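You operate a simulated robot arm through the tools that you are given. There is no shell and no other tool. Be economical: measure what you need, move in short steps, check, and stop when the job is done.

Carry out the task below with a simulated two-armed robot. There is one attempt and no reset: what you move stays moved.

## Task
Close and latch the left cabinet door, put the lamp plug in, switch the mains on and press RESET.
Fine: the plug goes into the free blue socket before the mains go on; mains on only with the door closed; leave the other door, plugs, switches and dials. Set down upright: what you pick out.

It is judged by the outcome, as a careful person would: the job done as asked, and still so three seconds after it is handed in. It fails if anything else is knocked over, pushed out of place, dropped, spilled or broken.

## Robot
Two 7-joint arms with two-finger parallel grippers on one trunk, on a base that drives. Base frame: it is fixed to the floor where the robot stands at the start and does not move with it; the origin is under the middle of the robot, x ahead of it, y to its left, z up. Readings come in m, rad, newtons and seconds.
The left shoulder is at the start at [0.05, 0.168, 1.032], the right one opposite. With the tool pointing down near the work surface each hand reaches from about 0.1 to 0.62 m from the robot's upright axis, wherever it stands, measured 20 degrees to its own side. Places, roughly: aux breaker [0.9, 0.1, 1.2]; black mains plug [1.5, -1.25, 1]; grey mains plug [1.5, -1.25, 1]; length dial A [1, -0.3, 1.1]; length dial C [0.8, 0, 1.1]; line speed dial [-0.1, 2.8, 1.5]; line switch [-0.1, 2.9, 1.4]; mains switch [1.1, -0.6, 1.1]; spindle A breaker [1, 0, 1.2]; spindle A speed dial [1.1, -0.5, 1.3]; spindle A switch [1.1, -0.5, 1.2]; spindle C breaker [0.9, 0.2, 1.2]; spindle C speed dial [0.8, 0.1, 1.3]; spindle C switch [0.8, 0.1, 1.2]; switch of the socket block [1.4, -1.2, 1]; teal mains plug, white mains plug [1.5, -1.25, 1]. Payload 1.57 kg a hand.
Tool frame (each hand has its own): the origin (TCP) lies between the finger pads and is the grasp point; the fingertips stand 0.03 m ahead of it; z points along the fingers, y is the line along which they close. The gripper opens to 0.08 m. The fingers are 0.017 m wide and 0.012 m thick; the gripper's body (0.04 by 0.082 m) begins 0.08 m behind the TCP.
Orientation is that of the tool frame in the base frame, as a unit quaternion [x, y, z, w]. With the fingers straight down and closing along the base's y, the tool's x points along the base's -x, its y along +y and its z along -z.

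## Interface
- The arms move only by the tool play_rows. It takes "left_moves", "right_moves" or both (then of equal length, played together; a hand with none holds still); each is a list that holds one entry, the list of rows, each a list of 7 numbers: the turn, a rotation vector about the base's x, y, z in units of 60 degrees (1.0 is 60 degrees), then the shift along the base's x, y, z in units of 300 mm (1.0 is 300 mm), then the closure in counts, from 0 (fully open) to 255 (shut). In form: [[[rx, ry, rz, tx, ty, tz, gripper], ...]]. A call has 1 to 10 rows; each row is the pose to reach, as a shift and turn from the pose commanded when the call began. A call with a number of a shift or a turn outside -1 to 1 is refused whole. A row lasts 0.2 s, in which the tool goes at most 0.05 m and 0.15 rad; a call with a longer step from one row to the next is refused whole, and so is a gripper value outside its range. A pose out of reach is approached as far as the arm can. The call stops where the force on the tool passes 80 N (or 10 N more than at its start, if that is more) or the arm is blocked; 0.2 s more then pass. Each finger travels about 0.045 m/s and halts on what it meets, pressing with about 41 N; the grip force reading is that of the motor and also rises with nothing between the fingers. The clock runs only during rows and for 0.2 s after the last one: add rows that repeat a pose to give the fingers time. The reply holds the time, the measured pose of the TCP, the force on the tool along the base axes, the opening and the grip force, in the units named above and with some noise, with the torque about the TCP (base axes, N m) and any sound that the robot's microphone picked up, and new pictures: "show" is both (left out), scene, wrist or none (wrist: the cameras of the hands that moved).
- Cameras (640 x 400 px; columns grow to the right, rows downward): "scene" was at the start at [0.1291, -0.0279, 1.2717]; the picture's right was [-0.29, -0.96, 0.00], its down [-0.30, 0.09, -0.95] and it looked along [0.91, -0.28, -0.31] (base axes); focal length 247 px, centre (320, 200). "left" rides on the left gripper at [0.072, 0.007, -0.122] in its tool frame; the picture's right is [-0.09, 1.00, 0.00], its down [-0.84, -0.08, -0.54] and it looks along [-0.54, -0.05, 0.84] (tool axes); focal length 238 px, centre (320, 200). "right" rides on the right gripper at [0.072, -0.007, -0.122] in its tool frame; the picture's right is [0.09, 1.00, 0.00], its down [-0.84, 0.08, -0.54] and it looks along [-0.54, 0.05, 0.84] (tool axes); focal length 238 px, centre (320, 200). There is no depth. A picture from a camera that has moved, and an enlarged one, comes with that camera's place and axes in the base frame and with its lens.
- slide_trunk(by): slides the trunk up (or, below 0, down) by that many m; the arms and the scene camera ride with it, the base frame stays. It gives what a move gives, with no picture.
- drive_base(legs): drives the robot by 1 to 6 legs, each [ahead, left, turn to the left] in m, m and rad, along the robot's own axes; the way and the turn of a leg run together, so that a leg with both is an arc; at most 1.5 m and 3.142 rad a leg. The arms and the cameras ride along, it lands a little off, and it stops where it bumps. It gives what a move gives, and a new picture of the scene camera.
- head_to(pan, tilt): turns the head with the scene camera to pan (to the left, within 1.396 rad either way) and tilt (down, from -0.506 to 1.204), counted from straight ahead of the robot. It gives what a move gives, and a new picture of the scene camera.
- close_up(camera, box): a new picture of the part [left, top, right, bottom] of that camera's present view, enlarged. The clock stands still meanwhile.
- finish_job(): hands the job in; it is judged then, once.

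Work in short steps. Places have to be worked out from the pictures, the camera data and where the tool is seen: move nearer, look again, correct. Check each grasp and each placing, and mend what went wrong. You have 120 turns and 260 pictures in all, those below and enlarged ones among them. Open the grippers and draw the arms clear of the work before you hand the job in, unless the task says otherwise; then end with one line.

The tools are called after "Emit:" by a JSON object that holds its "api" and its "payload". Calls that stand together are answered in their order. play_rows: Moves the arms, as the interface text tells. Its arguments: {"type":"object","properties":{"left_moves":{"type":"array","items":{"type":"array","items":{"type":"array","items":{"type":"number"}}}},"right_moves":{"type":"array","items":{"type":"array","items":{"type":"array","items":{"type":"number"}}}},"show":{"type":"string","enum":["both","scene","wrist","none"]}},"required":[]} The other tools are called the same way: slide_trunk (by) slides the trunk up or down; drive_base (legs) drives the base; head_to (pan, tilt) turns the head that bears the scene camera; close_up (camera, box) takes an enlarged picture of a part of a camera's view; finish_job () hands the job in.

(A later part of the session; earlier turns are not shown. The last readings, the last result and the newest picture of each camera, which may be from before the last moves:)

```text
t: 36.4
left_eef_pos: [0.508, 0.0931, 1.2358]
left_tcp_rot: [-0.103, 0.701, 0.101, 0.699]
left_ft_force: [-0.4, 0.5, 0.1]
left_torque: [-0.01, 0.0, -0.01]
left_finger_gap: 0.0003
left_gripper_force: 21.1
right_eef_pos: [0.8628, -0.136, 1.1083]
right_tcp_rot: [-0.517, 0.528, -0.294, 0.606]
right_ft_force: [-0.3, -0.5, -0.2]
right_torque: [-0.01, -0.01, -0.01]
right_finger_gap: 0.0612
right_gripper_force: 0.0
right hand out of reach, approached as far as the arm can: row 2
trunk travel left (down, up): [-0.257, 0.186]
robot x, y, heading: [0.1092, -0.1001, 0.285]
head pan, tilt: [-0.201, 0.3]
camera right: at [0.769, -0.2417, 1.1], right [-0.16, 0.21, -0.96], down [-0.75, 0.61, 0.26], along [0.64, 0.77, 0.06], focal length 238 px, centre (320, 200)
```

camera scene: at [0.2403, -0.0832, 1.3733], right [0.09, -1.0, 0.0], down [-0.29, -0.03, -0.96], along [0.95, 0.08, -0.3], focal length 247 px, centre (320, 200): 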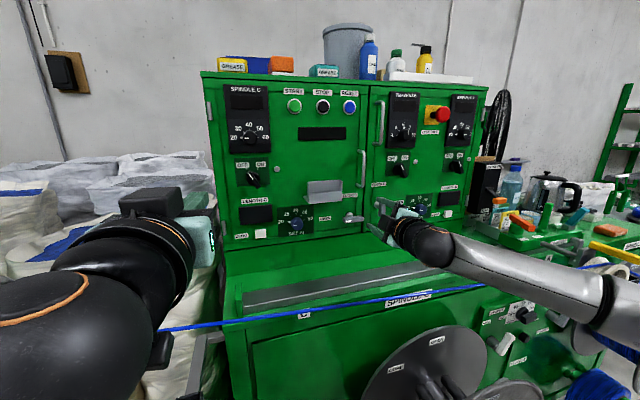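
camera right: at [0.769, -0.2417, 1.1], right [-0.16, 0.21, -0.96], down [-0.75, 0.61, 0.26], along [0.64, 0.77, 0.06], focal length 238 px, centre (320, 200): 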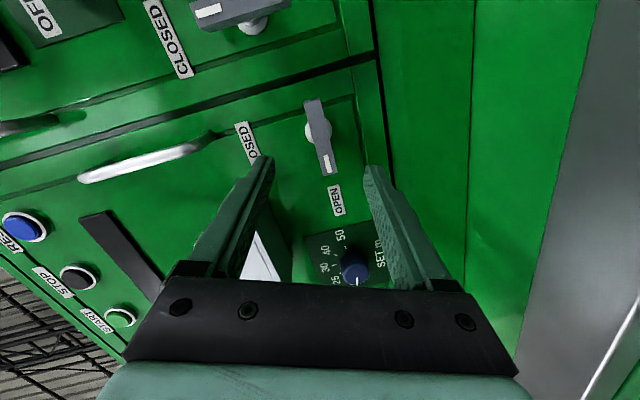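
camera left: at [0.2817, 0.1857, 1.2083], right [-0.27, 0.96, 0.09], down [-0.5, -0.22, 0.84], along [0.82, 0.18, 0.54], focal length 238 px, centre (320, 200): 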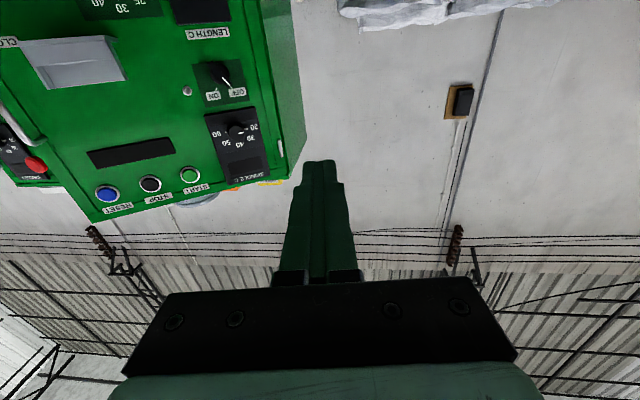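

The bar lies centred between the fingers about 7 cm ahead. I move in 5 cm, then close on it.

Emit:
{"api": "play_rows", "payload": {"right_moves": [[[0, 0, 0, 0.06, 0.005, -0.005, 60], [0, 0, 0, 0.12, 0.01, -0.01, 60], [0, 0, 0, 0.17, 0.01, -0.014, 60]]], "show": "wrist"}}

```text
t: 37.2
left_eef_pos: [0.5082, 0.0923, 1.2357]
left_tcp_rot: [-0.103, 0.701, 0.101, 0.699]
left_ft_force: [1.0, -0.2, 0.5]
left_torque: [-0.01, -0.01, -0.01]
left_finger_gap: 0.0
left_gripper_force: 21.0
right_eef_pos: [0.9142, -0.1326, 1.1028]
right_tcp_rot: [-0.517, 0.527, -0.295, 0.606]
right_ft_force: [-0.4, 0.3, -0.3]
right_torque: [0.03, -0.02, 0.01]
right_finger_gap: 0.0612
right_gripper_force: 0.1
trunk travel left (down, up): [-0.257, 0.186]
robot x, y, heading: [0.1099, -0.1015, 0.288]
head pan, tilt: [-0.201, 0.3]
camera right: at [0.8203, -0.2379, 1.0953], right [-0.16, 0.21, -0.96], down [-0.75, 0.61, 0.26], along [0.64, 0.77, 0.06], focal length 238 px, centre (320, 200)
```

right: 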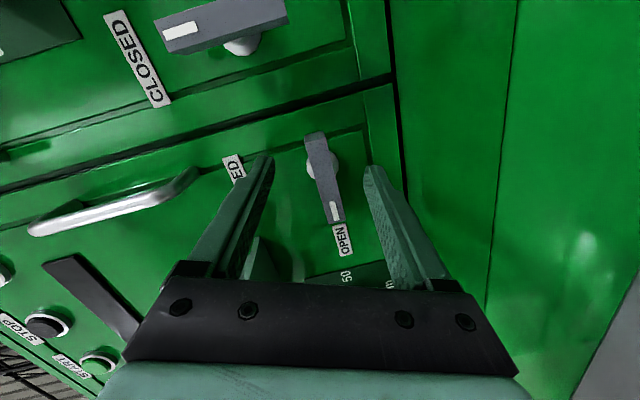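

The bar is between the fingertips; I close the gripper.

Emit:
{"api": "play_rows", "payload": {"right_moves": [[[0, 0, 0, 0.02, 0.005, -0.002, 120], [0, 0, 0, 0.02, 0.005, -0.002, 255], [0, 0, 0, 0.02, 0.005, -0.002, 255], [0, 0, 0, 0.02, 0.005, -0.002, 255], [0, 0, 0, 0.02, 0.005, -0.002, 255]]], "show": "wrist"}}

```text
t: 38.4
left_eef_pos: [0.5095, 0.0929, 1.2342]
left_tcp_rot: [-0.103, 0.7, 0.102, 0.699]
left_ft_force: [-0.3, -0.3, 0.3]
left_torque: [0.02, -0.01, 0.0]
left_finger_gap: 0.0001
left_gripper_force: 21.5
right_eef_pos: [0.9213, -0.1302, 1.0986]
right_tcp_rot: [-0.519, 0.527, -0.294, 0.605]
right_ft_force: [-10.3, 1.2, -15.7]
right_torque: [0.04, -0.43, -0.06]
right_finger_gap: 0.0166
right_gripper_force: 31.9
trunk travel left (down, up): [-0.257, 0.186]
robot x, y, heading: [0.1077, -0.1025, 0.293]
head pan, tilt: [-0.201, 0.3]
camera right: at [0.8263, -0.2348, 1.0919], right [-0.17, 0.21, -0.96], down [-0.75, 0.61, 0.26], along [0.64, 0.77, 0.05], focal length 238 px, centre (320, 200)
```

right: 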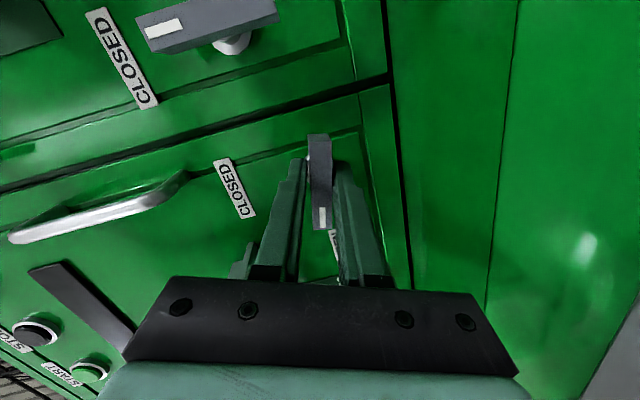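

Gripped the bar (gap 17 mm). Now I turn it clockwise about the approach axis, first 45°.

Emit:
{"api": "play_rows", "payload": {"right_moves": [[[0.12, 0.036, 0, 0, 0, 0, 255], [0.24, 0.072, 0, 0, 0, 0, 255], [0.36, 0.108, 0, 0, 0, 0, 255], [0.48, 0.144, 0, 0, 0, 0, 255], [0.6, 0.18, 0, 0, 0, 0, 255], [0.719, 0.215, 0, 0, 0, 0, 255]]], "show": "wrist"}}

```text
t: 39.8
left_eef_pos: [0.51, 0.0952, 1.2357]
left_tcp_rot: [-0.103, 0.701, 0.101, 0.698]
left_ft_force: [-0.9, -0.1, -0.4]
left_torque: [0.0, -0.02, -0.01]
left_finger_gap: 0.0
left_gripper_force: 22.1
right_eef_pos: [0.9206, -0.1274, 1.0972]
right_tcp_rot: [-0.29, 0.664, -0.021, 0.688]
right_ft_force: [-12.9, 9.4, -21.6]
right_torque: [-0.49, 1.01, 0.06]
right_finger_gap: 0.0156
right_gripper_force: 31.5
trunk travel left (down, up): [-0.257, 0.186]
robot x, y, heading: [0.1118, -0.1034, 0.285]
head pan, tilt: [-0.201, 0.3]
camera right: at [0.8184, -0.2086, 1.0395], right [-0.34, 0.79, -0.51], down [-0.63, 0.21, 0.75], along [0.7, 0.58, 0.42], focal length 238 px, centre (320, 200)
```

right: 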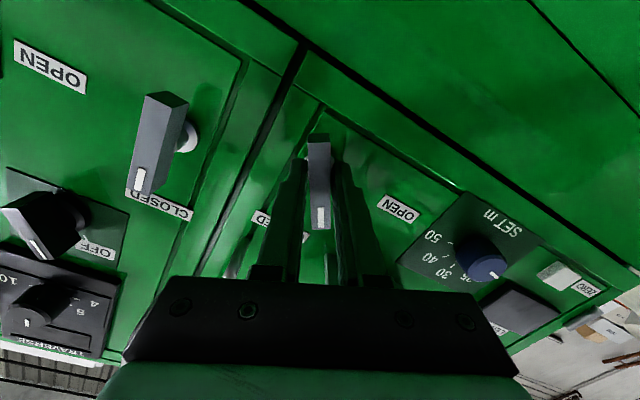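

The lever turns with the gripper. I continue the rest, about 35–40° more.

Emit:
{"api": "play_rows", "payload": {"right_moves": [[[0.12, 0.036, 0, 0, 0, -0.005, 255], [0.24, 0.072, 0, 0, 0, -0.01, 255], [0.36, 0.108, 0, 0, 0, -0.01, 255], [0.46, 0.138, 0, 0, 0, -0.01, 255], [0.54, 0.16, 0, 0, 0, -0.01, 255]]], "show": "both"}}

```text
t: 41.0
left_eef_pos: [0.509, 0.0945, 1.2359]
left_tcp_rot: [-0.103, 0.701, 0.101, 0.698]
left_ft_force: [0.4, -0.4, -0.1]
left_torque: [0.03, 0.03, 0.01]
left_finger_gap: 0.0001
left_gripper_force: 21.5
right_eef_pos: [0.9203, -0.1264, 1.0981]
right_tcp_rot: [-0.086, 0.698, 0.186, 0.686]
right_ft_force: [-4.8, 17.7, -11.7]
right_torque: [-0.42, 0.69, 0.53]
right_finger_gap: 0.0158
right_gripper_force: 31.4
trunk travel left (down, up): [-0.257, 0.186]
robot x, y, heading: [0.1068, -0.1011, 0.29]
head pan, tilt: [-0.201, 0.3]
camera scene: at [0.2411, -0.0808, 1.3302], right [0.09, -1.0, 0.0], down [-0.3, -0.03, -0.95], along [0.95, 0.08, -0.3], focal length 247 px, centre (320, 200)
camera right: at [0.807, -0.1692, 1.0233], right [-0.38, 0.92, 0.05], down [-0.49, -0.25, 0.83], along [0.78, 0.29, 0.55], focal length 238 px, centre (320, 200)
```

scene: 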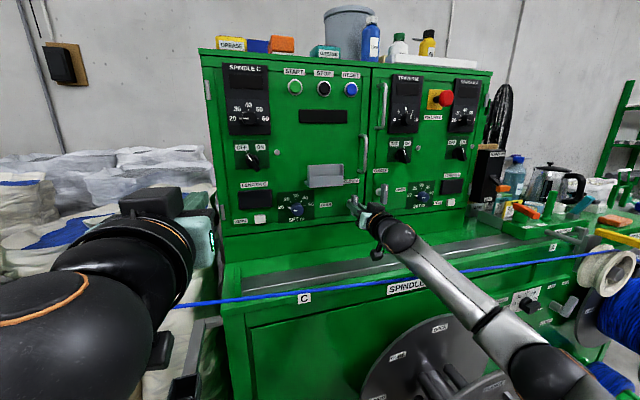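
right: 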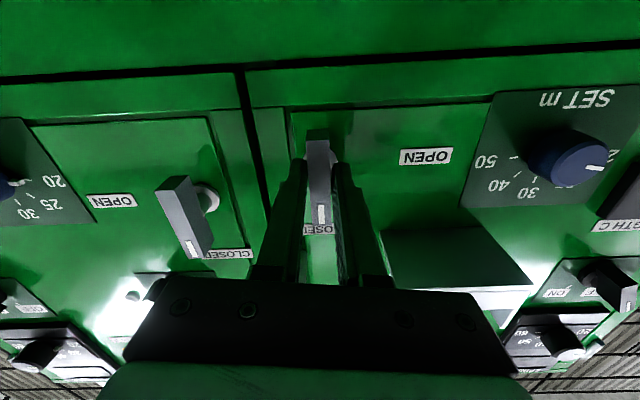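

The pointer now points at CLOSED. I nudge a few degrees more to the stop, then open and back off to check.

Emit:
{"api": "play_rows", "payload": {"right_moves": [[[0.1, 0.03, 0, 0, 0, 0, 255], [0.1, 0.03, 0, 0, 0, 0, 255], [0.05, 0.015, 0, 0, 0, 0, 100], [0.05, 0.015, 0, 0, 0, 0, 0], [0.05, 0.015, 0, 0, 0, 0, 0], [0.05, 0.015, 0, 0, 0, 0, 0], [0.05, 0.015, 0, -0.12, -0.04, 0, 0], [0, 0, 0, -0.25, -0.08, 0, 0], [0, 0, 0, -0.4, -0.12, 0, 0]]], "show": "both"}}

Emit:
{"api": "close_up", "payload": {"camera": "scene", "box": [300, 120, 480, 240]}}

```text
t: 43.0
left_eef_pos: [0.5087, 0.0926, 1.2352]
left_tcp_rot: [-0.101, 0.7, 0.101, 0.7]
left_ft_force: [0.4, 0.1, 0.2]
left_torque: [0.04, 0.01, 0.01]
left_finger_gap: 0.0002
left_gripper_force: 21.5
right_eef_pos: [0.8003, -0.1687, 1.1009]
right_tcp_rot: [-0.084, 0.697, 0.186, 0.688]
right_ft_force: [0.4, 0.3, 0.3]
right_torque: [-0.01, 0.01, 0.01]
right_finger_gap: 0.08
right_gripper_force: 0.1
trunk travel left (down, up): [-0.257, 0.186]
robot x, y, heading: [0.1113, -0.1012, 0.285]
head pan, tilt: [-0.201, 0.3]
camera scene: at [0.2399, -0.0833, 1.3304], right [0.09, -1.0, 0.0], down [-0.29, -0.03, -0.96], along [0.95, 0.08, -0.3], focal length 247 px, centre (320, 200)
camera right: at [0.6868, -0.2109, 1.0254], right [-0.38, 0.92, 0.05], down [-0.5, -0.25, 0.83], along [0.78, 0.29, 0.55], focal length 238 px, centre (320, 200)
```

scene: 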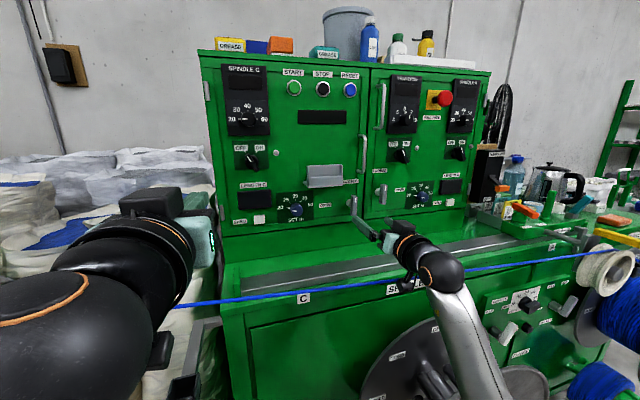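
right: 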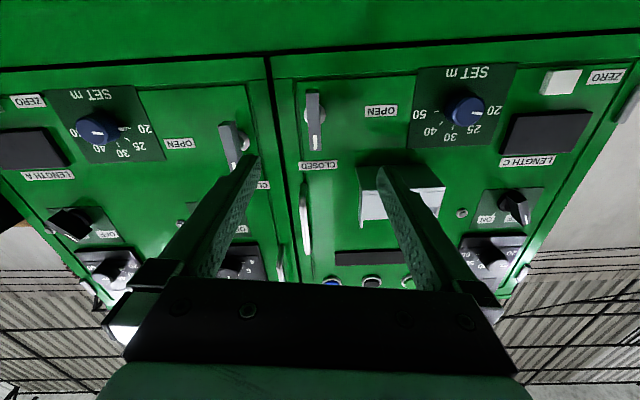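

```text
3.33 times, centred on (390, 180) of scene
camera zoom: at [0.2399, -0.0833, 1.3304], right [0.09, -1.0, 0.0], down [-0.29, -0.03, -0.96], along [0.95, 0.08, -0.3], focal length 824 px, centre (87, 267)
```

zoom: 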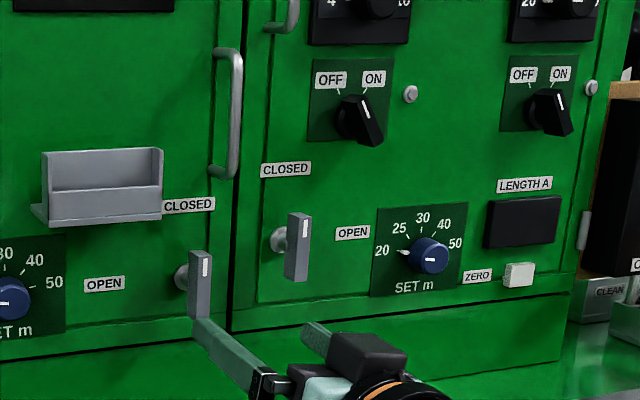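

The latch matches the closed one on the right door. Next the plug: I look to the right and the floor for a safe route.

Emit:
{"api": "play_rows", "payload": {"right_moves": [[[0, 0, 0, -0.15, -0.04, 0.1, 0], [0, 0, 0, -0.3, -0.08, 0.2, 0], [0, 0, 0, -0.45, -0.12, 0.3, 0], [0, 0, 0, -0.6, -0.16, 0.4, 0]]], "show": "none"}}

Emit:
{"api": "head_to", "payload": {"pan": -1.39, "tilt": 0.6}}

Emit:
{"api": "head_to", "payload": {"pan": 1.39, "tilt": 0.6}}

```text
refused: row 1 steps farther than a row can; nothing moved
```

```text
t: 44.4
left_eef_pos: [0.5084, 0.0917, 1.2357]
left_tcp_rot: [-0.102, 0.7, 0.102, 0.699]
left_ft_force: [-0.4, -1.7, -0.7]
left_torque: [-0.02, -0.05, -0.01]
left_finger_gap: 0.0
left_gripper_force: 20.7
right_eef_pos: [0.8011, -0.1675, 1.0996]
right_tcp_rot: [-0.085, 0.697, 0.188, 0.687]
right_ft_force: [-0.2, 0.4, -0.2]
right_torque: [-0.02, 0.01, 0.01]
right_finger_gap: 0.0799
right_gripper_force: 0.0
trunk travel left (down, up): [-0.257, 0.186]
robot x, y, heading: [0.1082, -0.0988, 0.29]
head pan, tilt: [-1.389, 0.6]
camera scene: at [0.1872, -0.1701, 1.3028], right [-0.89, -0.45, 0.0], down [-0.26, 0.5, -0.83], along [0.37, -0.74, -0.56], focal length 247 px, centre (320, 200)
```

scene: 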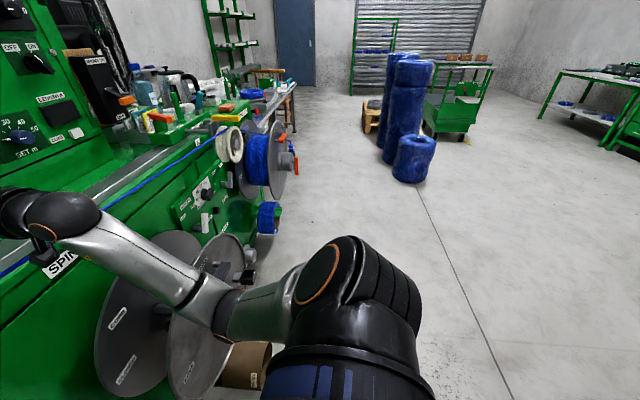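

```text
t: 46.9
left_eef_pos: [0.5081, 0.0926, 1.2361]
left_tcp_rot: [-0.102, 0.7, 0.102, 0.699]
left_ft_force: [-0.6, 0.7, 0.4]
left_torque: [0.02, -0.03, 0.01]
left_finger_gap: 0.0001
left_gripper_force: 21.1
right_eef_pos: [0.8011, -0.1678, 1.099]
right_tcp_rot: [-0.085, 0.696, 0.188, 0.687]
right_ft_force: [0.3, -0.4, 0.2]
right_torque: [-0.02, -0.01, 0.01]
right_finger_gap: 0.08
right_gripper_force: 0.1
trunk travel left (down, up): [-0.257, 0.186]
robot x, y, heading: [0.1102, -0.1029, 0.286]
head pan, tilt: [1.389, 0.6]
camera scene: at [0.1378, -0.0034, 1.3028], right [0.99, 0.11, 0.0], down [0.06, -0.56, -0.83], along [-0.09, 0.82, -0.56], focal length 247 px, centre (320, 200)
```

scene: 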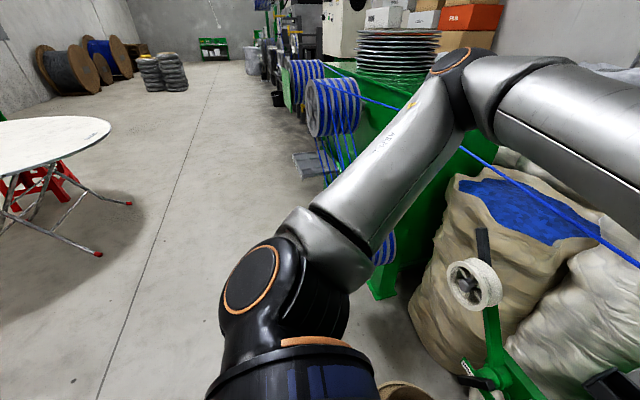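

Right side is clear apart from the drums at the bench front. I pull the right hand in, then back off 0.2 m and strafe along the bench.

Emit:
{"api": "play_rows", "payload": {"right_moves": [[[0, 0, 0, -0.12, -0.04, 0.07, 0], [0, 0, 0, -0.24, -0.08, 0.14, 0], [0, 0, 0, -0.36, -0.12, 0.21, 0], [0, 0, 0, -0.48, -0.15, 0.28, 0], [0, 0, 0, -0.6, -0.17, 0.35, 0]]], "show": "none"}}

Emit:
{"api": "head_to", "payload": {"pan": -0.9, "tilt": 0.4}}

Emit:
{"api": "drive_base", "payload": {"legs": [[-0.18, 0.0, 0.0], [0.0, -1.3, 0.0]]}}

```text
t: 48.1
left_eef_pos: [0.5076, 0.0931, 1.2356]
left_tcp_rot: [-0.103, 0.7, 0.102, 0.699]
left_ft_force: [-0.9, -0.4, 0.4]
left_torque: [0.01, 0.02, -0.01]
left_finger_gap: 0.0
left_gripper_force: 21.5
right_eef_pos: [0.6199, -0.2177, 1.2068]
right_tcp_rot: [-0.084, 0.697, 0.187, 0.687]
right_ft_force: [-0.7, -0.5, 0.0]
right_torque: [0.0, -0.01, 0.01]
right_finger_gap: 0.0799
right_gripper_force: 0.1
trunk travel left (down, up): [-0.257, 0.186]
robot x, y, heading: [0.1084, -0.1024, 0.288]
head pan, tilt: [1.389, 0.6]
```

```text
t: 50.2
left_eef_pos: [0.5081, 0.0932, 1.2346]
left_tcp_rot: [-0.102, 0.701, 0.101, 0.699]
left_ft_force: [0.6, 0.2, 0.0]
left_torque: [-0.03, 0.0, 0.0]
left_finger_gap: 0.0
left_gripper_force: 21.4
right_eef_pos: [0.6213, -0.219, 1.207]
right_tcp_rot: [-0.083, 0.697, 0.187, 0.688]
right_ft_force: [-0.1, -0.3, 0.1]
right_torque: [0.0, -0.02, -0.02]
right_finger_gap: 0.0798
right_gripper_force: 0.0
trunk travel left (down, up): [-0.257, 0.186]
robot x, y, heading: [0.1111, -0.0993, 0.289]
head pan, tilt: [-0.901, 0.4]
camera scene: at [0.2229, -0.1445, 1.321], right [-0.57, -0.82, 0.0], down [-0.32, 0.22, -0.92], along [0.75, -0.53, -0.39], focal length 247 px, centre (320, 200)
```

scene: 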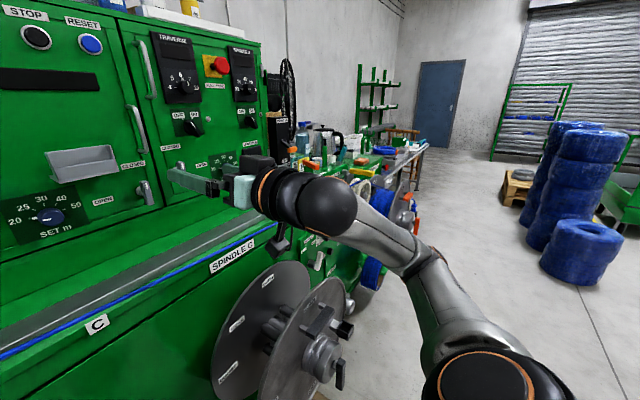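

```text
t: 62.9
left_eef_pos: [0.6918, -1.2138, 1.2338]
left_tcp_rot: [-0.095, 0.702, 0.093, 0.7]
left_ft_force: [-0.1, 0.3, -0.7]
left_torque: [-0.01, -0.04, 0.05]
left_finger_gap: 0.0
left_gripper_force: 21.0
right_eef_pos: [0.7953, -1.5255, 1.2063]
right_tcp_rot: [-0.076, 0.698, 0.178, 0.69]
right_ft_force: [0.2, 0.3, 0.9]
right_torque: [0.0, 0.04, 0.01]
right_finger_gap: 0.0798
right_gripper_force: 0.0
trunk travel left (down, up): [-0.257, 0.186]
robot x, y, heading: [0.2898, -1.3967, 0.261]
head pan, tilt: [-0.901, 0.4]
camera scene: at [0.3998, -1.443, 1.321], right [-0.6, -0.8, 0.0], down [-0.31, 0.23, -0.92], along [0.74, -0.55, -0.39], focal length 247 px, centre (320, 200)
```

scene: 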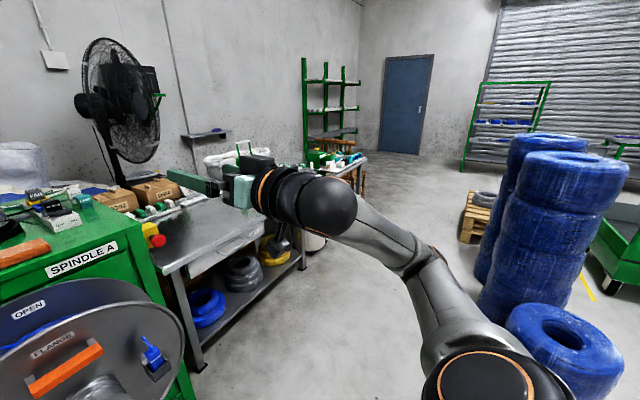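

Arrived at (0.29, -1.40). The plug strip seems at the left of the view; I look there.

Emit:
{"api": "head_to", "payload": {"pan": -0.2, "tilt": 0.4}}

Emit:
{"api": "close_up", "payload": {"camera": "scene", "box": [230, 100, 410, 240]}}

```text
t: 63.9
left_eef_pos: [0.6917, -1.2135, 1.2362]
left_tcp_rot: [-0.094, 0.702, 0.093, 0.7]
left_ft_force: [1.0, -1.1, 0.8]
left_torque: [-0.02, -0.03, 0.0]
left_finger_gap: 0.0
left_gripper_force: 21.5
right_eef_pos: [0.7964, -1.5267, 1.206]
right_tcp_rot: [-0.075, 0.698, 0.178, 0.69]
right_ft_force: [0.3, 0.6, -0.9]
right_torque: [-0.02, 0.03, 0.0]
right_finger_gap: 0.0799
right_gripper_force: 0.1
trunk travel left (down, up): [-0.257, 0.186]
robot x, y, heading: [0.2841, -1.399, 0.264]
head pan, tilt: [-0.201, 0.4]
camera scene: at [0.4178, -1.3821, 1.321], right [0.06, -1.0, 0.0], down [-0.39, -0.02, -0.92], along [0.92, 0.06, -0.39], focal length 247 px, centre (320, 200)
```

scene: 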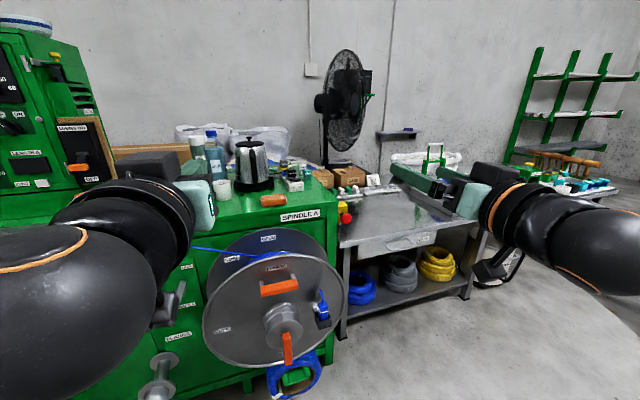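

```text
2.86 times, centred on (320, 170) of scene
camera zoom: at [0.4178, -1.3821, 1.321], right [0.06, -1.0, 0.0], down [-0.39, -0.02, -0.92], along [0.92, 0.06, -0.39], focal length 707 px, centre (320, 286)
```

zoom: 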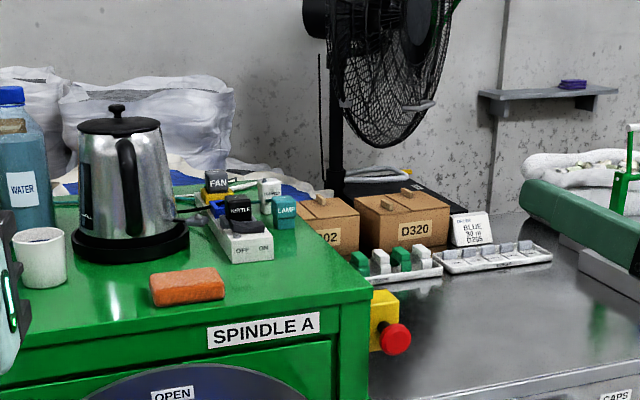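

The strip is at about (1.41, -1.20, 0.98) on the green bench with the teal LAMP plug beside it at about (1.47, -1.26). I drive right past the drum, then forward.

Emit:
{"api": "drive_base", "payload": {"legs": [[0.0, -0.28, 0.026], [0.45, 0.0, 0.0]]}}

Emit:
{"api": "head_to", "payload": {"pan": 0.15, "tilt": 0.7}}

Emit:
{"api": "close_up", "payload": {"camera": "scene", "box": [220, 80, 420, 230]}}

```text
t: 69.3
left_eef_pos: [1.1945, -1.3479, 1.2356]
left_tcp_rot: [-0.102, 0.701, 0.101, 0.699]
left_ft_force: [0.4, -0.7, 0.8]
left_torque: [-0.02, -0.04, -0.04]
left_finger_gap: 0.0
left_gripper_force: 21.0
right_eef_pos: [1.3051, -1.6586, 1.2058]
right_tcp_rot: [-0.082, 0.697, 0.186, 0.688]
right_ft_force: [-0.4, -0.3, -1.2]
right_torque: [0.01, -0.03, 0.01]
right_finger_gap: 0.08
right_gripper_force: 0.1
trunk travel left (down, up): [-0.257, 0.186]
robot x, y, heading: [0.7935, -1.5411, 0.285]
head pan, tilt: [-0.201, 0.4]
camera scene: at [0.9244, -1.5221, 1.321], right [0.08, -1.0, 0.0], down [-0.39, -0.03, -0.92], along [0.92, 0.08, -0.39], focal length 247 px, centre (320, 200)
```

scene: 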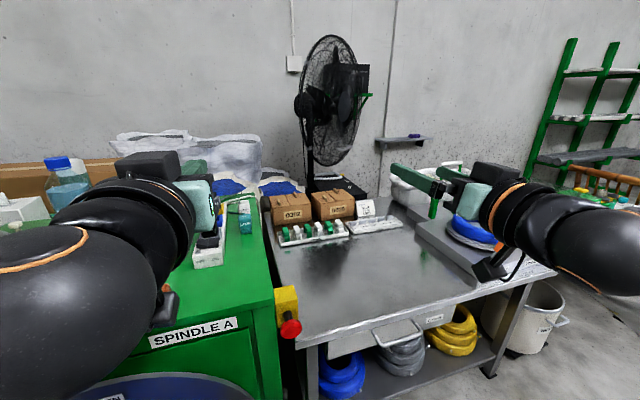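

```text
t: 70.1
left_eef_pos: [1.1934, -1.3467, 1.2352]
left_tcp_rot: [-0.102, 0.701, 0.101, 0.699]
left_ft_force: [0.0, 0.1, -0.6]
left_torque: [0.02, 0.0, -0.02]
left_finger_gap: 0.0
left_gripper_force: 21.2
right_eef_pos: [1.3041, -1.6571, 1.2064]
right_tcp_rot: [-0.082, 0.697, 0.186, 0.688]
right_ft_force: [0.0, -1.2, 0.2]
right_torque: [-0.01, -0.02, -0.02]
right_finger_gap: 0.0798
right_gripper_force: 0.0
trunk travel left (down, up): [-0.257, 0.186]
robot x, y, heading: [0.7963, -1.5423, 0.283]
head pan, tilt: [0.15, 0.7]
camera scene: at [0.9088, -1.4942, 1.2942], right [0.42, -0.91, 0.0], down [-0.58, -0.27, -0.77], along [0.69, 0.32, -0.64], focal length 247 px, centre (320, 200)
```

scene: 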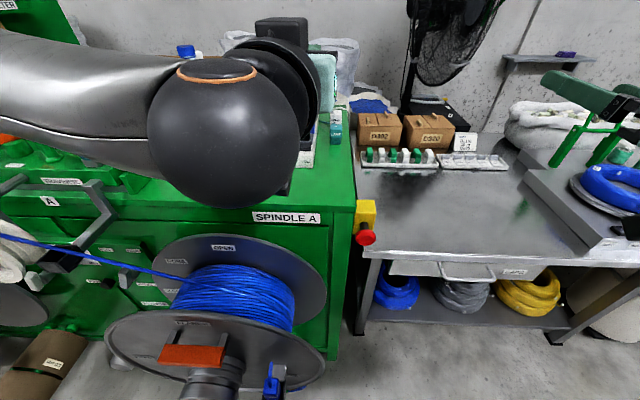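

```text
2.67 times, centred on (320, 155) of scene
camera zoom: at [0.9088, -1.4942, 1.2942], right [0.42, -0.91, 0.0], down [-0.58, -0.27, -0.77], along [0.69, 0.32, -0.64], focal length 660 px, centre (320, 320)
```

zoom: 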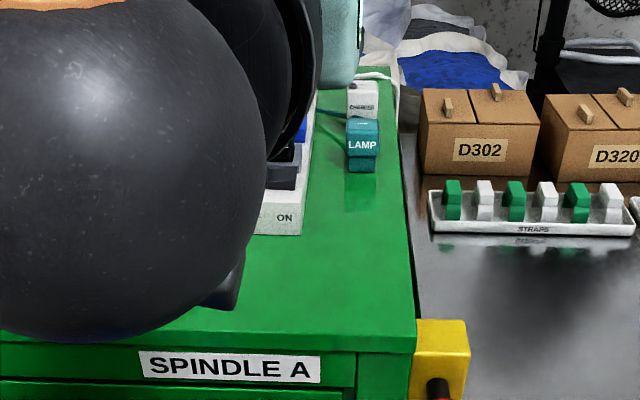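

Base got well in. Now I turn the left tool downward again to survey the strip with its wrist camera.

Emit:
{"api": "play_rows", "payload": {"left_moves": [[[-0.035, 0.12, 0, 0, 0, 0.05, 255], [-0.07, 0.24, 0, 0, 0, 0.1, 200], [-0.105, 0.36, 0, 0, 0, 0.1, 100], [-0.14, 0.48, 0, 0, 0, 0.1, 0], [-0.175, 0.6, 0, 0, 0, 0.1, 0], [-0.211, 0.72, 0, 0, 0, 0.1, 0]]], "show": "none"}}

Emit:
{"api": "play_rows", "payload": {"left_moves": [[[-0.035, 0.12, 0, 0, 0, 0, 0], [-0.07, 0.24, 0, 0, 0, 0, 0], [-0.105, 0.36, 0, 0, 0, 0, 0], [-0.14, 0.48, 0, 0, 0, 0, 0], [-0.175, 0.6, 0, 0, 0, 0, 0], [-0.211, 0.72, 0, 0, 0, 0, 0]]]}}

```text
t: 71.5
left_eef_pos: [1.1929, -1.347, 1.2655]
left_tcp_rot: [-0.132, 0.916, 0.055, 0.376]
left_ft_force: [-0.5, 0.3, -0.2]
left_torque: [0.01, -0.02, -0.01]
left_finger_gap: 0.08
left_gripper_force: 0.1
right_eef_pos: [1.3058, -1.6581, 1.2063]
right_tcp_rot: [-0.083, 0.697, 0.186, 0.688]
right_ft_force: [0.2, -0.6, 0.2]
right_torque: [-0.01, -0.03, 0.0]
right_finger_gap: 0.0803
right_gripper_force: 0.1
trunk travel left (down, up): [-0.257, 0.186]
robot x, y, heading: [0.792, -1.5421, 0.281]
head pan, tilt: [0.15, 0.7]
```

```text
t: 72.9
left_eef_pos: [1.1924, -1.348, 1.2592]
left_tcp_rot: [-0.139, 0.99, 0.005, 0.006]
left_ft_force: [1.4, 0.4, -0.9]
left_torque: [-0.07, 0.06, -0.03]
left_finger_gap: 0.08
left_gripper_force: 0.1
left hand out of reach, approached as far as the arm can: row 6
right_eef_pos: [1.3052, -1.6569, 1.206]
right_tcp_rot: [-0.083, 0.697, 0.185, 0.688]
right_ft_force: [0.5, 0.5, -0.6]
right_torque: [0.01, 0.02, -0.03]
right_finger_gap: 0.08
right_gripper_force: 0.0
trunk travel left (down, up): [-0.257, 0.186]
robot x, y, heading: [0.7901, -1.5418, 0.283]
head pan, tilt: [0.15, 0.7]
camera scene: at [0.9094, -1.4936, 1.2941], right [0.42, -0.91, 0.0], down [-0.58, -0.27, -0.76], along [0.69, 0.32, -0.64], focal length 247 px, centre (320, 200)
camera left: at [1.1185, -1.3645, 1.3813], right [-0.18, 0.98, 0.01], down [0.82, 0.15, 0.55], along [0.54, 0.11, -0.83], focal length 238 px, centre (320, 200)
```

scene: 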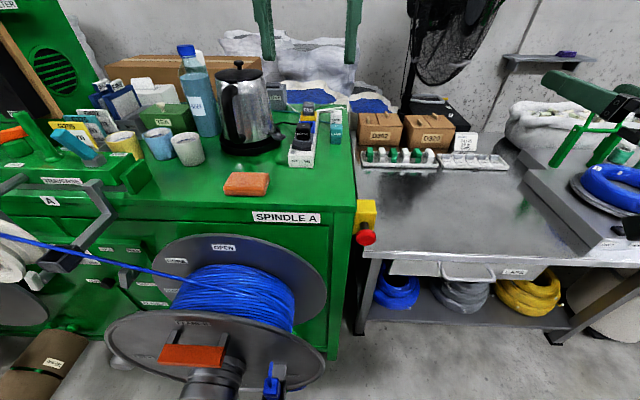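
left: 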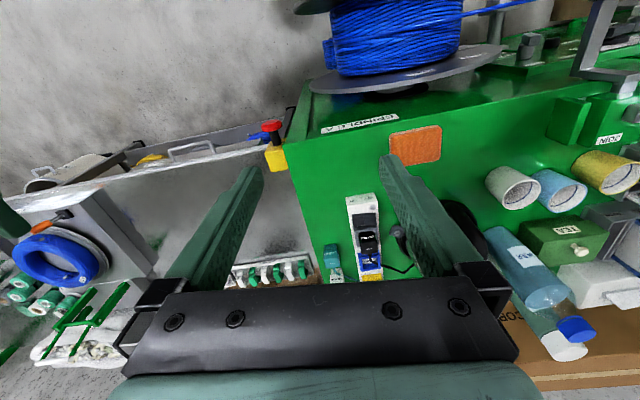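

I zoom on the strip from both cameras.

Emit:
{"api": "close_up", "payload": {"camera": "scene", "box": [260, 85, 370, 185]}}

Emit:
{"api": "close_up", "payload": {"camera": "left", "box": [300, 180, 430, 290]}}

```text
4.00 times, centred on (315, 135) of scene
camera zoom: at [0.9094, -1.4936, 1.2941], right [0.42, -0.91, 0.0], down [-0.58, -0.27, -0.76], along [0.69, 0.32, -0.64], focal length 989 px, centre (340, 460)
```

zoom: 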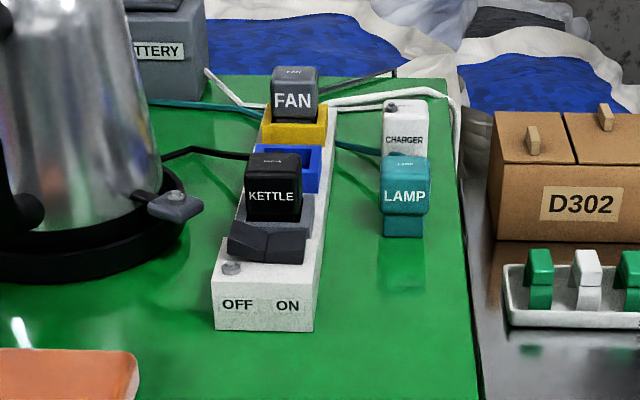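

```text
3.64 times, centred on (365, 235) of left
camera zoom: at [1.1185, -1.3645, 1.3813], right [-0.18, 0.98, 0.01], down [0.82, 0.15, 0.55], along [0.54, 0.11, -0.83], focal length 867 px, centre (156, 73)
```

zoom: 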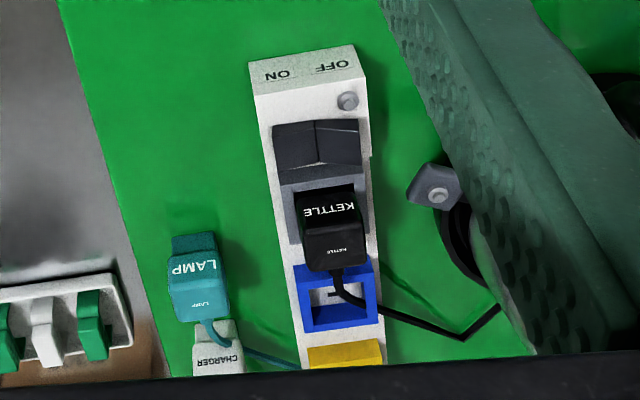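

Triangulated: blue socket top centre ≈ (1.532, -1.160, 0.985), lamp plug face ≈ (1.512, -1.263, 0.991). They are ~0.8 m from my axis, so I must come closer; first I fold the right hand down and back so it clears the fan.

Emit:
{"api": "play_rows", "payload": {"right_moves": [[[-0.035, 0.12, 0, -0.05, 0, 0.05, 0], [-0.07, 0.24, 0, -0.1, 0, 0.1, 0], [-0.105, 0.36, 0, -0.15, 0, 0.1, 0], [-0.14, 0.48, 0, -0.2, 0, 0.1, 0], [-0.175, 0.6, 0, -0.25, 0, 0.1, 0], [-0.211, 0.72, 0, -0.3, 0, 0.1, 0]]], "show": "none"}}

Emit:
{"api": "play_rows", "payload": {"right_moves": [[[-0.035, 0.12, 0, -0.02, -0.05, 0, 0], [-0.07, 0.24, 0, -0.04, -0.1, 0, 0], [-0.105, 0.36, 0, -0.06, -0.12, 0, 0], [-0.14, 0.48, 0, -0.1, -0.14, 0, 0], [-0.175, 0.6, 0, -0.15, -0.15, 0, 0], [-0.211, 0.72, 0, -0.2, -0.15, 0, 0]]], "show": "none"}}

Emit:
{"api": "head_to", "payload": {"pan": -0.3, "tilt": 1.15}}

```text
t: 74.3
left_eef_pos: [1.1918, -1.3472, 1.2594]
left_tcp_rot: [-0.141, 0.99, 0.005, 0.007]
left_ft_force: [0.2, 0.3, 0.2]
left_torque: [0.03, -0.02, 0.01]
left_finger_gap: 0.08
left_gripper_force: 0.0
right_eef_pos: [1.2153, -1.6581, 1.2374]
right_tcp_rot: [-0.082, 0.917, 0.127, 0.369]
right_ft_force: [-0.3, -0.4, -0.5]
right_torque: [0.02, 0.0, 0.01]
right_finger_gap: 0.0803
right_gripper_force: 0.0
trunk travel left (down, up): [-0.257, 0.186]
robot x, y, heading: [0.7927, -1.5424, 0.283]
head pan, tilt: [0.15, 0.7]
```

```text
t: 75.7
left_eef_pos: [1.191, -1.3472, 1.2593]
left_tcp_rot: [-0.14, 0.99, 0.006, 0.006]
left_ft_force: [-0.4, -0.5, 0.2]
left_torque: [0.01, -0.03, 0.03]
left_finger_gap: 0.08
left_gripper_force: 0.0
right_eef_pos: [1.1543, -1.702, 1.2374]
right_tcp_rot: [-0.069, 0.996, 0.049, -0.003]
right_ft_force: [-0.3, -0.4, -1.1]
right_torque: [0.01, -0.03, 0.01]
right_finger_gap: 0.08
right_gripper_force: 0.1
trunk travel left (down, up): [-0.257, 0.186]
robot x, y, heading: [0.7938, -1.5402, 0.285]
head pan, tilt: [0.15, 0.7]
```

```text
t: 76.6
left_eef_pos: [1.1906, -1.3472, 1.2595]
left_tcp_rot: [-0.141, 0.99, 0.005, 0.005]
left_ft_force: [1.5, -1.4, -0.1]
left_torque: [0.0, 0.02, -0.01]
left_finger_gap: 0.0802
left_gripper_force: 0.1
right_eef_pos: [1.1548, -1.702, 1.2363]
right_tcp_rot: [-0.068, 0.996, 0.049, -0.003]
right_ft_force: [0.0, 0.8, 0.0]
right_torque: [0.0, 0.02, -0.01]
right_finger_gap: 0.0801
right_gripper_force: 0.2
trunk travel left (down, up): [-0.257, 0.186]
robot x, y, heading: [0.7938, -1.5393, 0.285]
head pan, tilt: [-0.3, 1.15]
camera scene: at [0.8914, -1.5308, 1.2611], right [-0.01, -1.0, 0.0], down [-0.91, 0.01, -0.41], along [0.41, -0.01, -0.91], focal length 247 px, centre (320, 200)
```

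scene: 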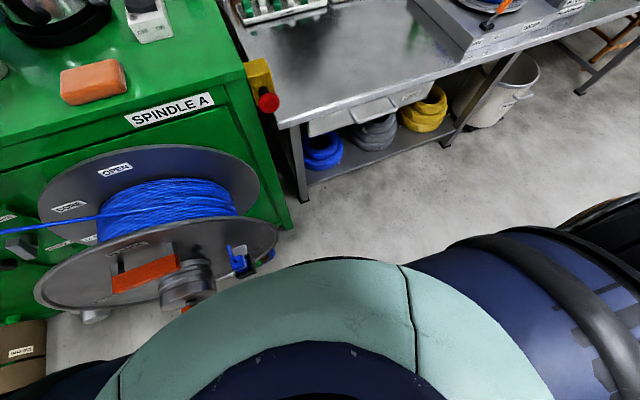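

There's room ahead before the table. I move slightly right (clear of the drum spindle) and ahead 0.28 m.

Emit:
{"api": "drive_base", "payload": {"legs": [[0.0, -0.1, 0.0], [0.28, 0.0, 0.0]]}}

Emit:
{"api": "head_to", "payload": {"pan": 0.45, "tilt": 0.6}}

```text
t: 79.0
left_eef_pos: [1.3095, -1.4181, 1.2591]
left_tcp_rot: [-0.14, 0.99, 0.006, 0.006]
left_ft_force: [1.0, 0.1, -0.3]
left_torque: [0.02, -0.03, 0.0]
left_finger_gap: 0.08
left_gripper_force: 0.1
right_eef_pos: [1.2723, -1.7731, 1.2374]
right_tcp_rot: [-0.068, 0.996, 0.051, -0.003]
right_ft_force: [-0.6, -0.3, -0.4]
right_torque: [-0.01, -0.02, 0.0]
right_finger_gap: 0.0801
right_gripper_force: 0.1
trunk travel left (down, up): [-0.257, 0.186]
robot x, y, heading: [0.911, -1.6097, 0.281]
head pan, tilt: [-0.3, 1.15]
stopped in leg 2: the robot was blocked; the commanded pose is now the measured one
camera scene: at [1.0093, -1.6006, 1.261], right [-0.02, -1.0, 0.0], down [-0.91, 0.02, -0.41], along [0.41, -0.01, -0.91], focal length 247 px, centre (320, 200)
```

scene: 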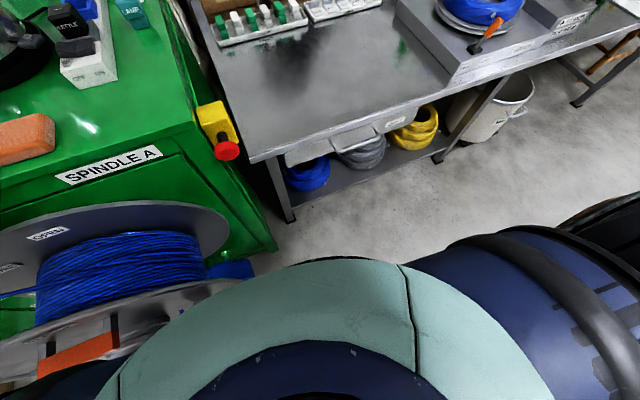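

```text
t: 80.1
left_eef_pos: [1.3102, -1.4174, 1.2592]
left_tcp_rot: [-0.139, 0.99, 0.005, 0.006]
left_ft_force: [-1.0, -1.3, -0.1]
left_torque: [0.02, -0.03, 0.0]
left_finger_gap: 0.0801
left_gripper_force: 0.1
right_eef_pos: [1.2716, -1.772, 1.237]
right_tcp_rot: [-0.068, 0.996, 0.049, -0.002]
right_ft_force: [-0.8, -0.5, 0.1]
right_torque: [0.02, 0.02, -0.01]
right_finger_gap: 0.0802
right_gripper_force: 0.1
trunk travel left (down, up): [-0.257, 0.186]
robot x, y, heading: [0.9096, -1.6053, 0.284]
head pan, tilt: [0.45, 0.6]
camera scene: at [1.0158, -1.5402, 1.3027], right [0.67, -0.74, 0.0], down [-0.42, -0.38, -0.82], along [0.61, 0.55, -0.57], focal length 247 px, centre (320, 200)
```

scene: 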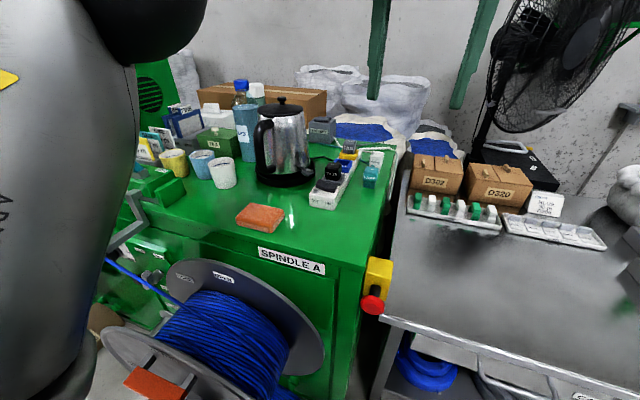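

Blocked at n≈-0.29 from the bench, so instead I turn right by 0.78 rad to bring the left shoulder forward, and raise the trunk for reach.

Emit:
{"api": "slide_trunk", "payload": {"by": 0.1}}

Emit:
{"api": "drive_base", "payload": {"legs": [[0.0, 0.0, -0.78]]}}

Emit:
{"api": "head_to", "payload": {"pan": 1.0, "tilt": 0.6}}

```text
t: 81.4
left_eef_pos: [1.309, -1.4175, 1.3589]
left_tcp_rot: [-0.139, 0.99, 0.005, 0.005]
left_ft_force: [0.4, -0.2, -0.3]
left_torque: [-0.01, -0.01, 0.0]
left_finger_gap: 0.0799
left_gripper_force: 0.2
right_eef_pos: [1.2717, -1.7737, 1.3371]
right_tcp_rot: [-0.068, 0.997, 0.049, -0.003]
right_ft_force: [-0.3, -0.1, -1.0]
right_torque: [-0.03, -0.02, 0.0]
right_finger_gap: 0.0799
right_gripper_force: 0.0
trunk travel left (down, up): [-0.357, 0.086]
robot x, y, heading: [0.9084, -1.6088, 0.282]
head pan, tilt: [0.45, 0.6]
```

```text
t: 82.1
left_eef_pos: [1.311, -1.4199, 1.3599]
left_tcp_rot: [-0.137, 0.991, 0.005, 0.007]
left_ft_force: [0.1, 0.0, -1.2]
left_torque: [0.02, 0.0, -0.02]
left_finger_gap: 0.0803
left_gripper_force: 0.0
right_eef_pos: [1.2699, -1.7741, 1.3375]
right_tcp_rot: [-0.066, 0.997, 0.05, -0.002]
right_ft_force: [0.0, 0.3, 0.1]
right_torque: [-0.03, -0.01, 0.02]
right_finger_gap: 0.08
right_gripper_force: 0.1
trunk travel left (down, up): [-0.357, 0.086]
robot x, y, heading: [0.9083, -1.6098, 0.283]
head pan, tilt: [0.45, 0.6]
stopped in leg 1: the robot was blocked; the commanded pose is now the measured one
camera scene: at [1.0152, -1.5408, 1.4028], right [0.67, -0.75, 0.0], down [-0.42, -0.38, -0.83], along [0.62, 0.55, -0.56], focal length 247 px, centre (320, 200)
```

scene: 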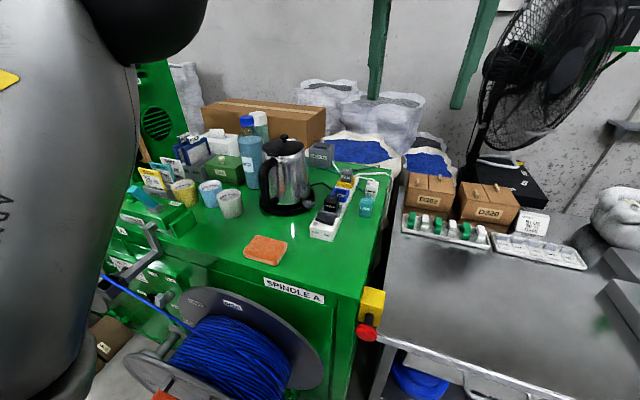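

```text
t: 83.1
left_eef_pos: [1.3104, -1.4203, 1.359]
left_tcp_rot: [-0.138, 0.99, 0.005, 0.006]
left_ft_force: [-0.1, 0.9, 0.0]
left_torque: [0.0, -0.02, 0.03]
left_finger_gap: 0.08
left_gripper_force: 0.1
right_eef_pos: [1.2711, -1.7737, 1.3371]
right_tcp_rot: [-0.067, 0.997, 0.049, -0.002]
right_ft_force: [-0.7, 0.1, -1.0]
right_torque: [0.01, -0.01, 0.03]
right_finger_gap: 0.08
right_gripper_force: 0.1
trunk travel left (down, up): [-0.357, 0.086]
robot x, y, heading: [0.9112, -1.6095, 0.277]
head pan, tilt: [1.0, 0.6]
camera scene: at [0.975, -1.5149, 1.4028], right [0.96, -0.29, 0.0], down [-0.16, -0.54, -0.83], along [0.24, 0.79, -0.56], focal length 247 px, centre (320, 200)
```

scene: 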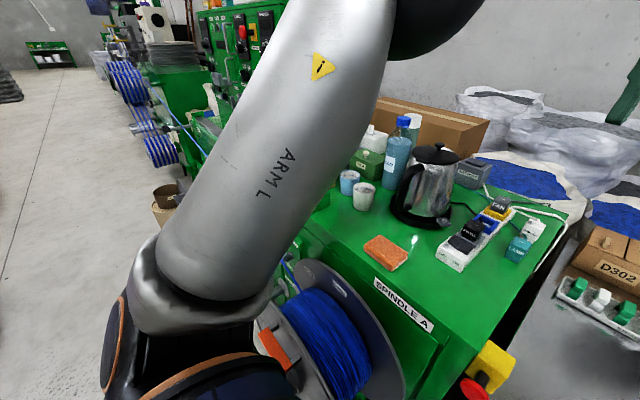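

Turning is blocked, but with the tool tilted ~30° forward the reach suffices from here. I tilt the left tool, yaw it to the strip (~22°) and go above the lamp plug.

Emit:
{"api": "play_rows", "payload": {"left_moves": [[[0.047, -0.115, 0.025, 0.08, 0.06, 0, 60], [0.094, -0.231, 0.05, 0.16, 0.12, -0.05, 60], [0.14, -0.347, 0.075, 0.24, 0.18, -0.13, 60], [0.1875, -0.4635, 0.1, 0.32, 0.25, -0.22, 60], [0.1875, -0.4635, 0.1, 0.4, 0.31, -0.33, 60], [0.1875, -0.4635, 0.1, 0.46, 0.37, -0.45, 60], [0.1875, -0.4635, 0.1, 0.52, 0.42, -0.57, 60], [0.1875, -0.4635, 0.1, 0.58, 0.46, -0.68, 60], [0.1875, -0.4635, 0.1, 0.633, 0.5, -0.763, 60]]], "show": "both"}}

```text
t: 85.1
left_eef_pos: [1.4992, -1.2694, 1.1302]
left_tcp_rot: [-0.184, 0.947, 0.068, 0.256]
left_ft_force: [0.4, -0.3, 1.2]
left_torque: [0.02, 0.02, 0.04]
left_finger_gap: 0.0612
left_gripper_force: 0.1
right_eef_pos: [1.271, -1.7741, 1.3367]
right_tcp_rot: [-0.066, 0.997, 0.05, -0.004]
right_ft_force: [0.3, -0.7, 0.5]
right_torque: [0.0, 0.01, 0.03]
right_finger_gap: 0.0801
right_gripper_force: 0.0
trunk travel left (down, up): [-0.357, 0.086]
robot x, y, heading: [0.9112, -1.6148, 0.281]
head pan, tilt: [1.0, 0.6]
camera scene: at [0.9754, -1.5147, 1.4028], right [0.96, -0.29, 0.0], down [-0.16, -0.54, -0.82], along [0.24, 0.79, -0.57], focal length 247 px, centre (320, 200)
camera left: at [1.3831, -1.3146, 1.1987], right [-0.31, 0.95, 0.08], down [0.45, 0.07, 0.89], along [0.84, 0.31, -0.45], focal length 238 px, centre (320, 200)
```

scene: 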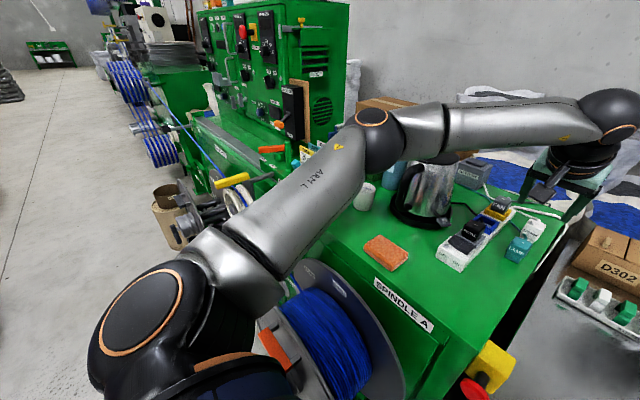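
left: 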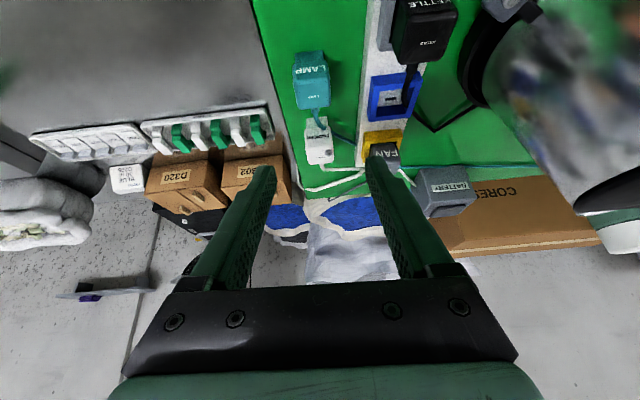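

Pose reached; lamp centre re-estimated (1.527, -1.259). I zoom the wrist view for plug and socket details.

Emit:
{"api": "close_up", "payload": {"camera": "left", "box": [270, 0, 470, 190]}}

```text
2.11 times, centred on (370, 95) of left
camera zoom: at [1.3831, -1.3146, 1.1987], right [-0.31, 0.95, 0.08], down [0.45, 0.07, 0.89], along [0.84, 0.31, -0.45], focal length 502 px, centre (215, 421)
```

zoom: 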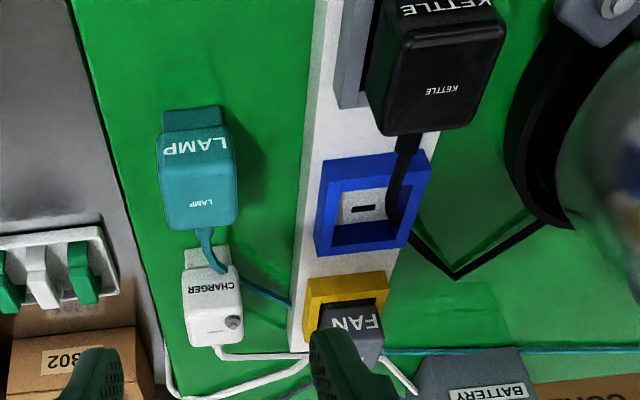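

Everything is consistent: lamp top centre ≈ (1.524, -1.261, ~1.01), blue socket centre ≈ (1.530, -1.162), yaw ≈ 21°. I lower over the lamp plug in two stages.

Emit:
{"api": "play_rows", "payload": {"left_moves": [[[0, 0, 0, 0.04, 0.014, -0.1, 60], [0, 0, 0, 0.083, 0.028, -0.2, 60], [0, 0, 0, 0.083, 0.028, -0.3, 60], [0, 0, 0, 0.083, 0.028, -0.36, 60]]], "show": "wrist"}}

Emit:
{"api": "close_up", "payload": {"camera": "scene", "box": [440, 140, 600, 280]}}

```text
t: 86.1
left_eef_pos: [1.5235, -1.2596, 1.0224]
left_tcp_rot: [-0.185, 0.946, 0.069, 0.258]
left_ft_force: [-0.7, 0.2, 0.5]
left_torque: [-0.01, -0.01, 0.01]
left_finger_gap: 0.0611
left_gripper_force: 0.1
right_eef_pos: [1.2712, -1.7738, 1.3378]
right_tcp_rot: [-0.066, 0.997, 0.05, -0.003]
right_ft_force: [-0.4, -0.9, -1.2]
right_torque: [-0.05, 0.03, 0.0]
right_finger_gap: 0.08
right_gripper_force: 0.0
trunk travel left (down, up): [-0.357, 0.086]
robot x, y, heading: [0.9124, -1.612, 0.275]
head pan, tilt: [1.0, 0.6]
camera left: at [1.4077, -1.3065, 1.0914], right [-0.31, 0.95, 0.08], down [0.45, 0.07, 0.89], along [0.84, 0.31, -0.45], focal length 238 px, centre (320, 200)
```

left: 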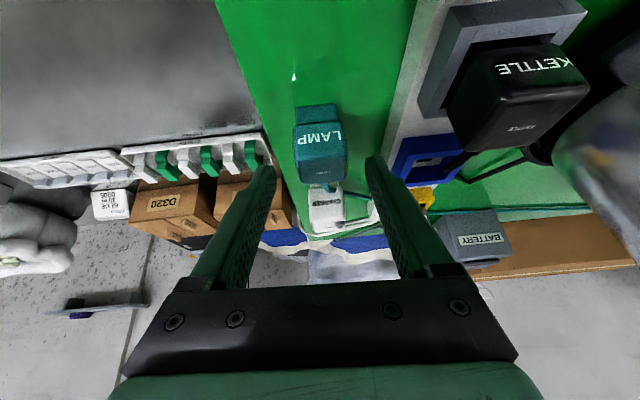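

```text
2.86 times, centred on (520, 210) of scene
camera zoom: at [0.975, -1.5149, 1.4028], right [0.96, -0.29, 0.0], down [-0.16, -0.54, -0.83], along [0.24, 0.79, -0.56], focal length 707 px, centre (-251, 171)
```

zoom: 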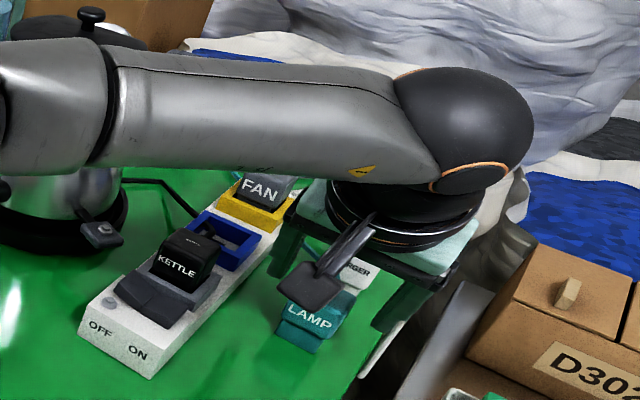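

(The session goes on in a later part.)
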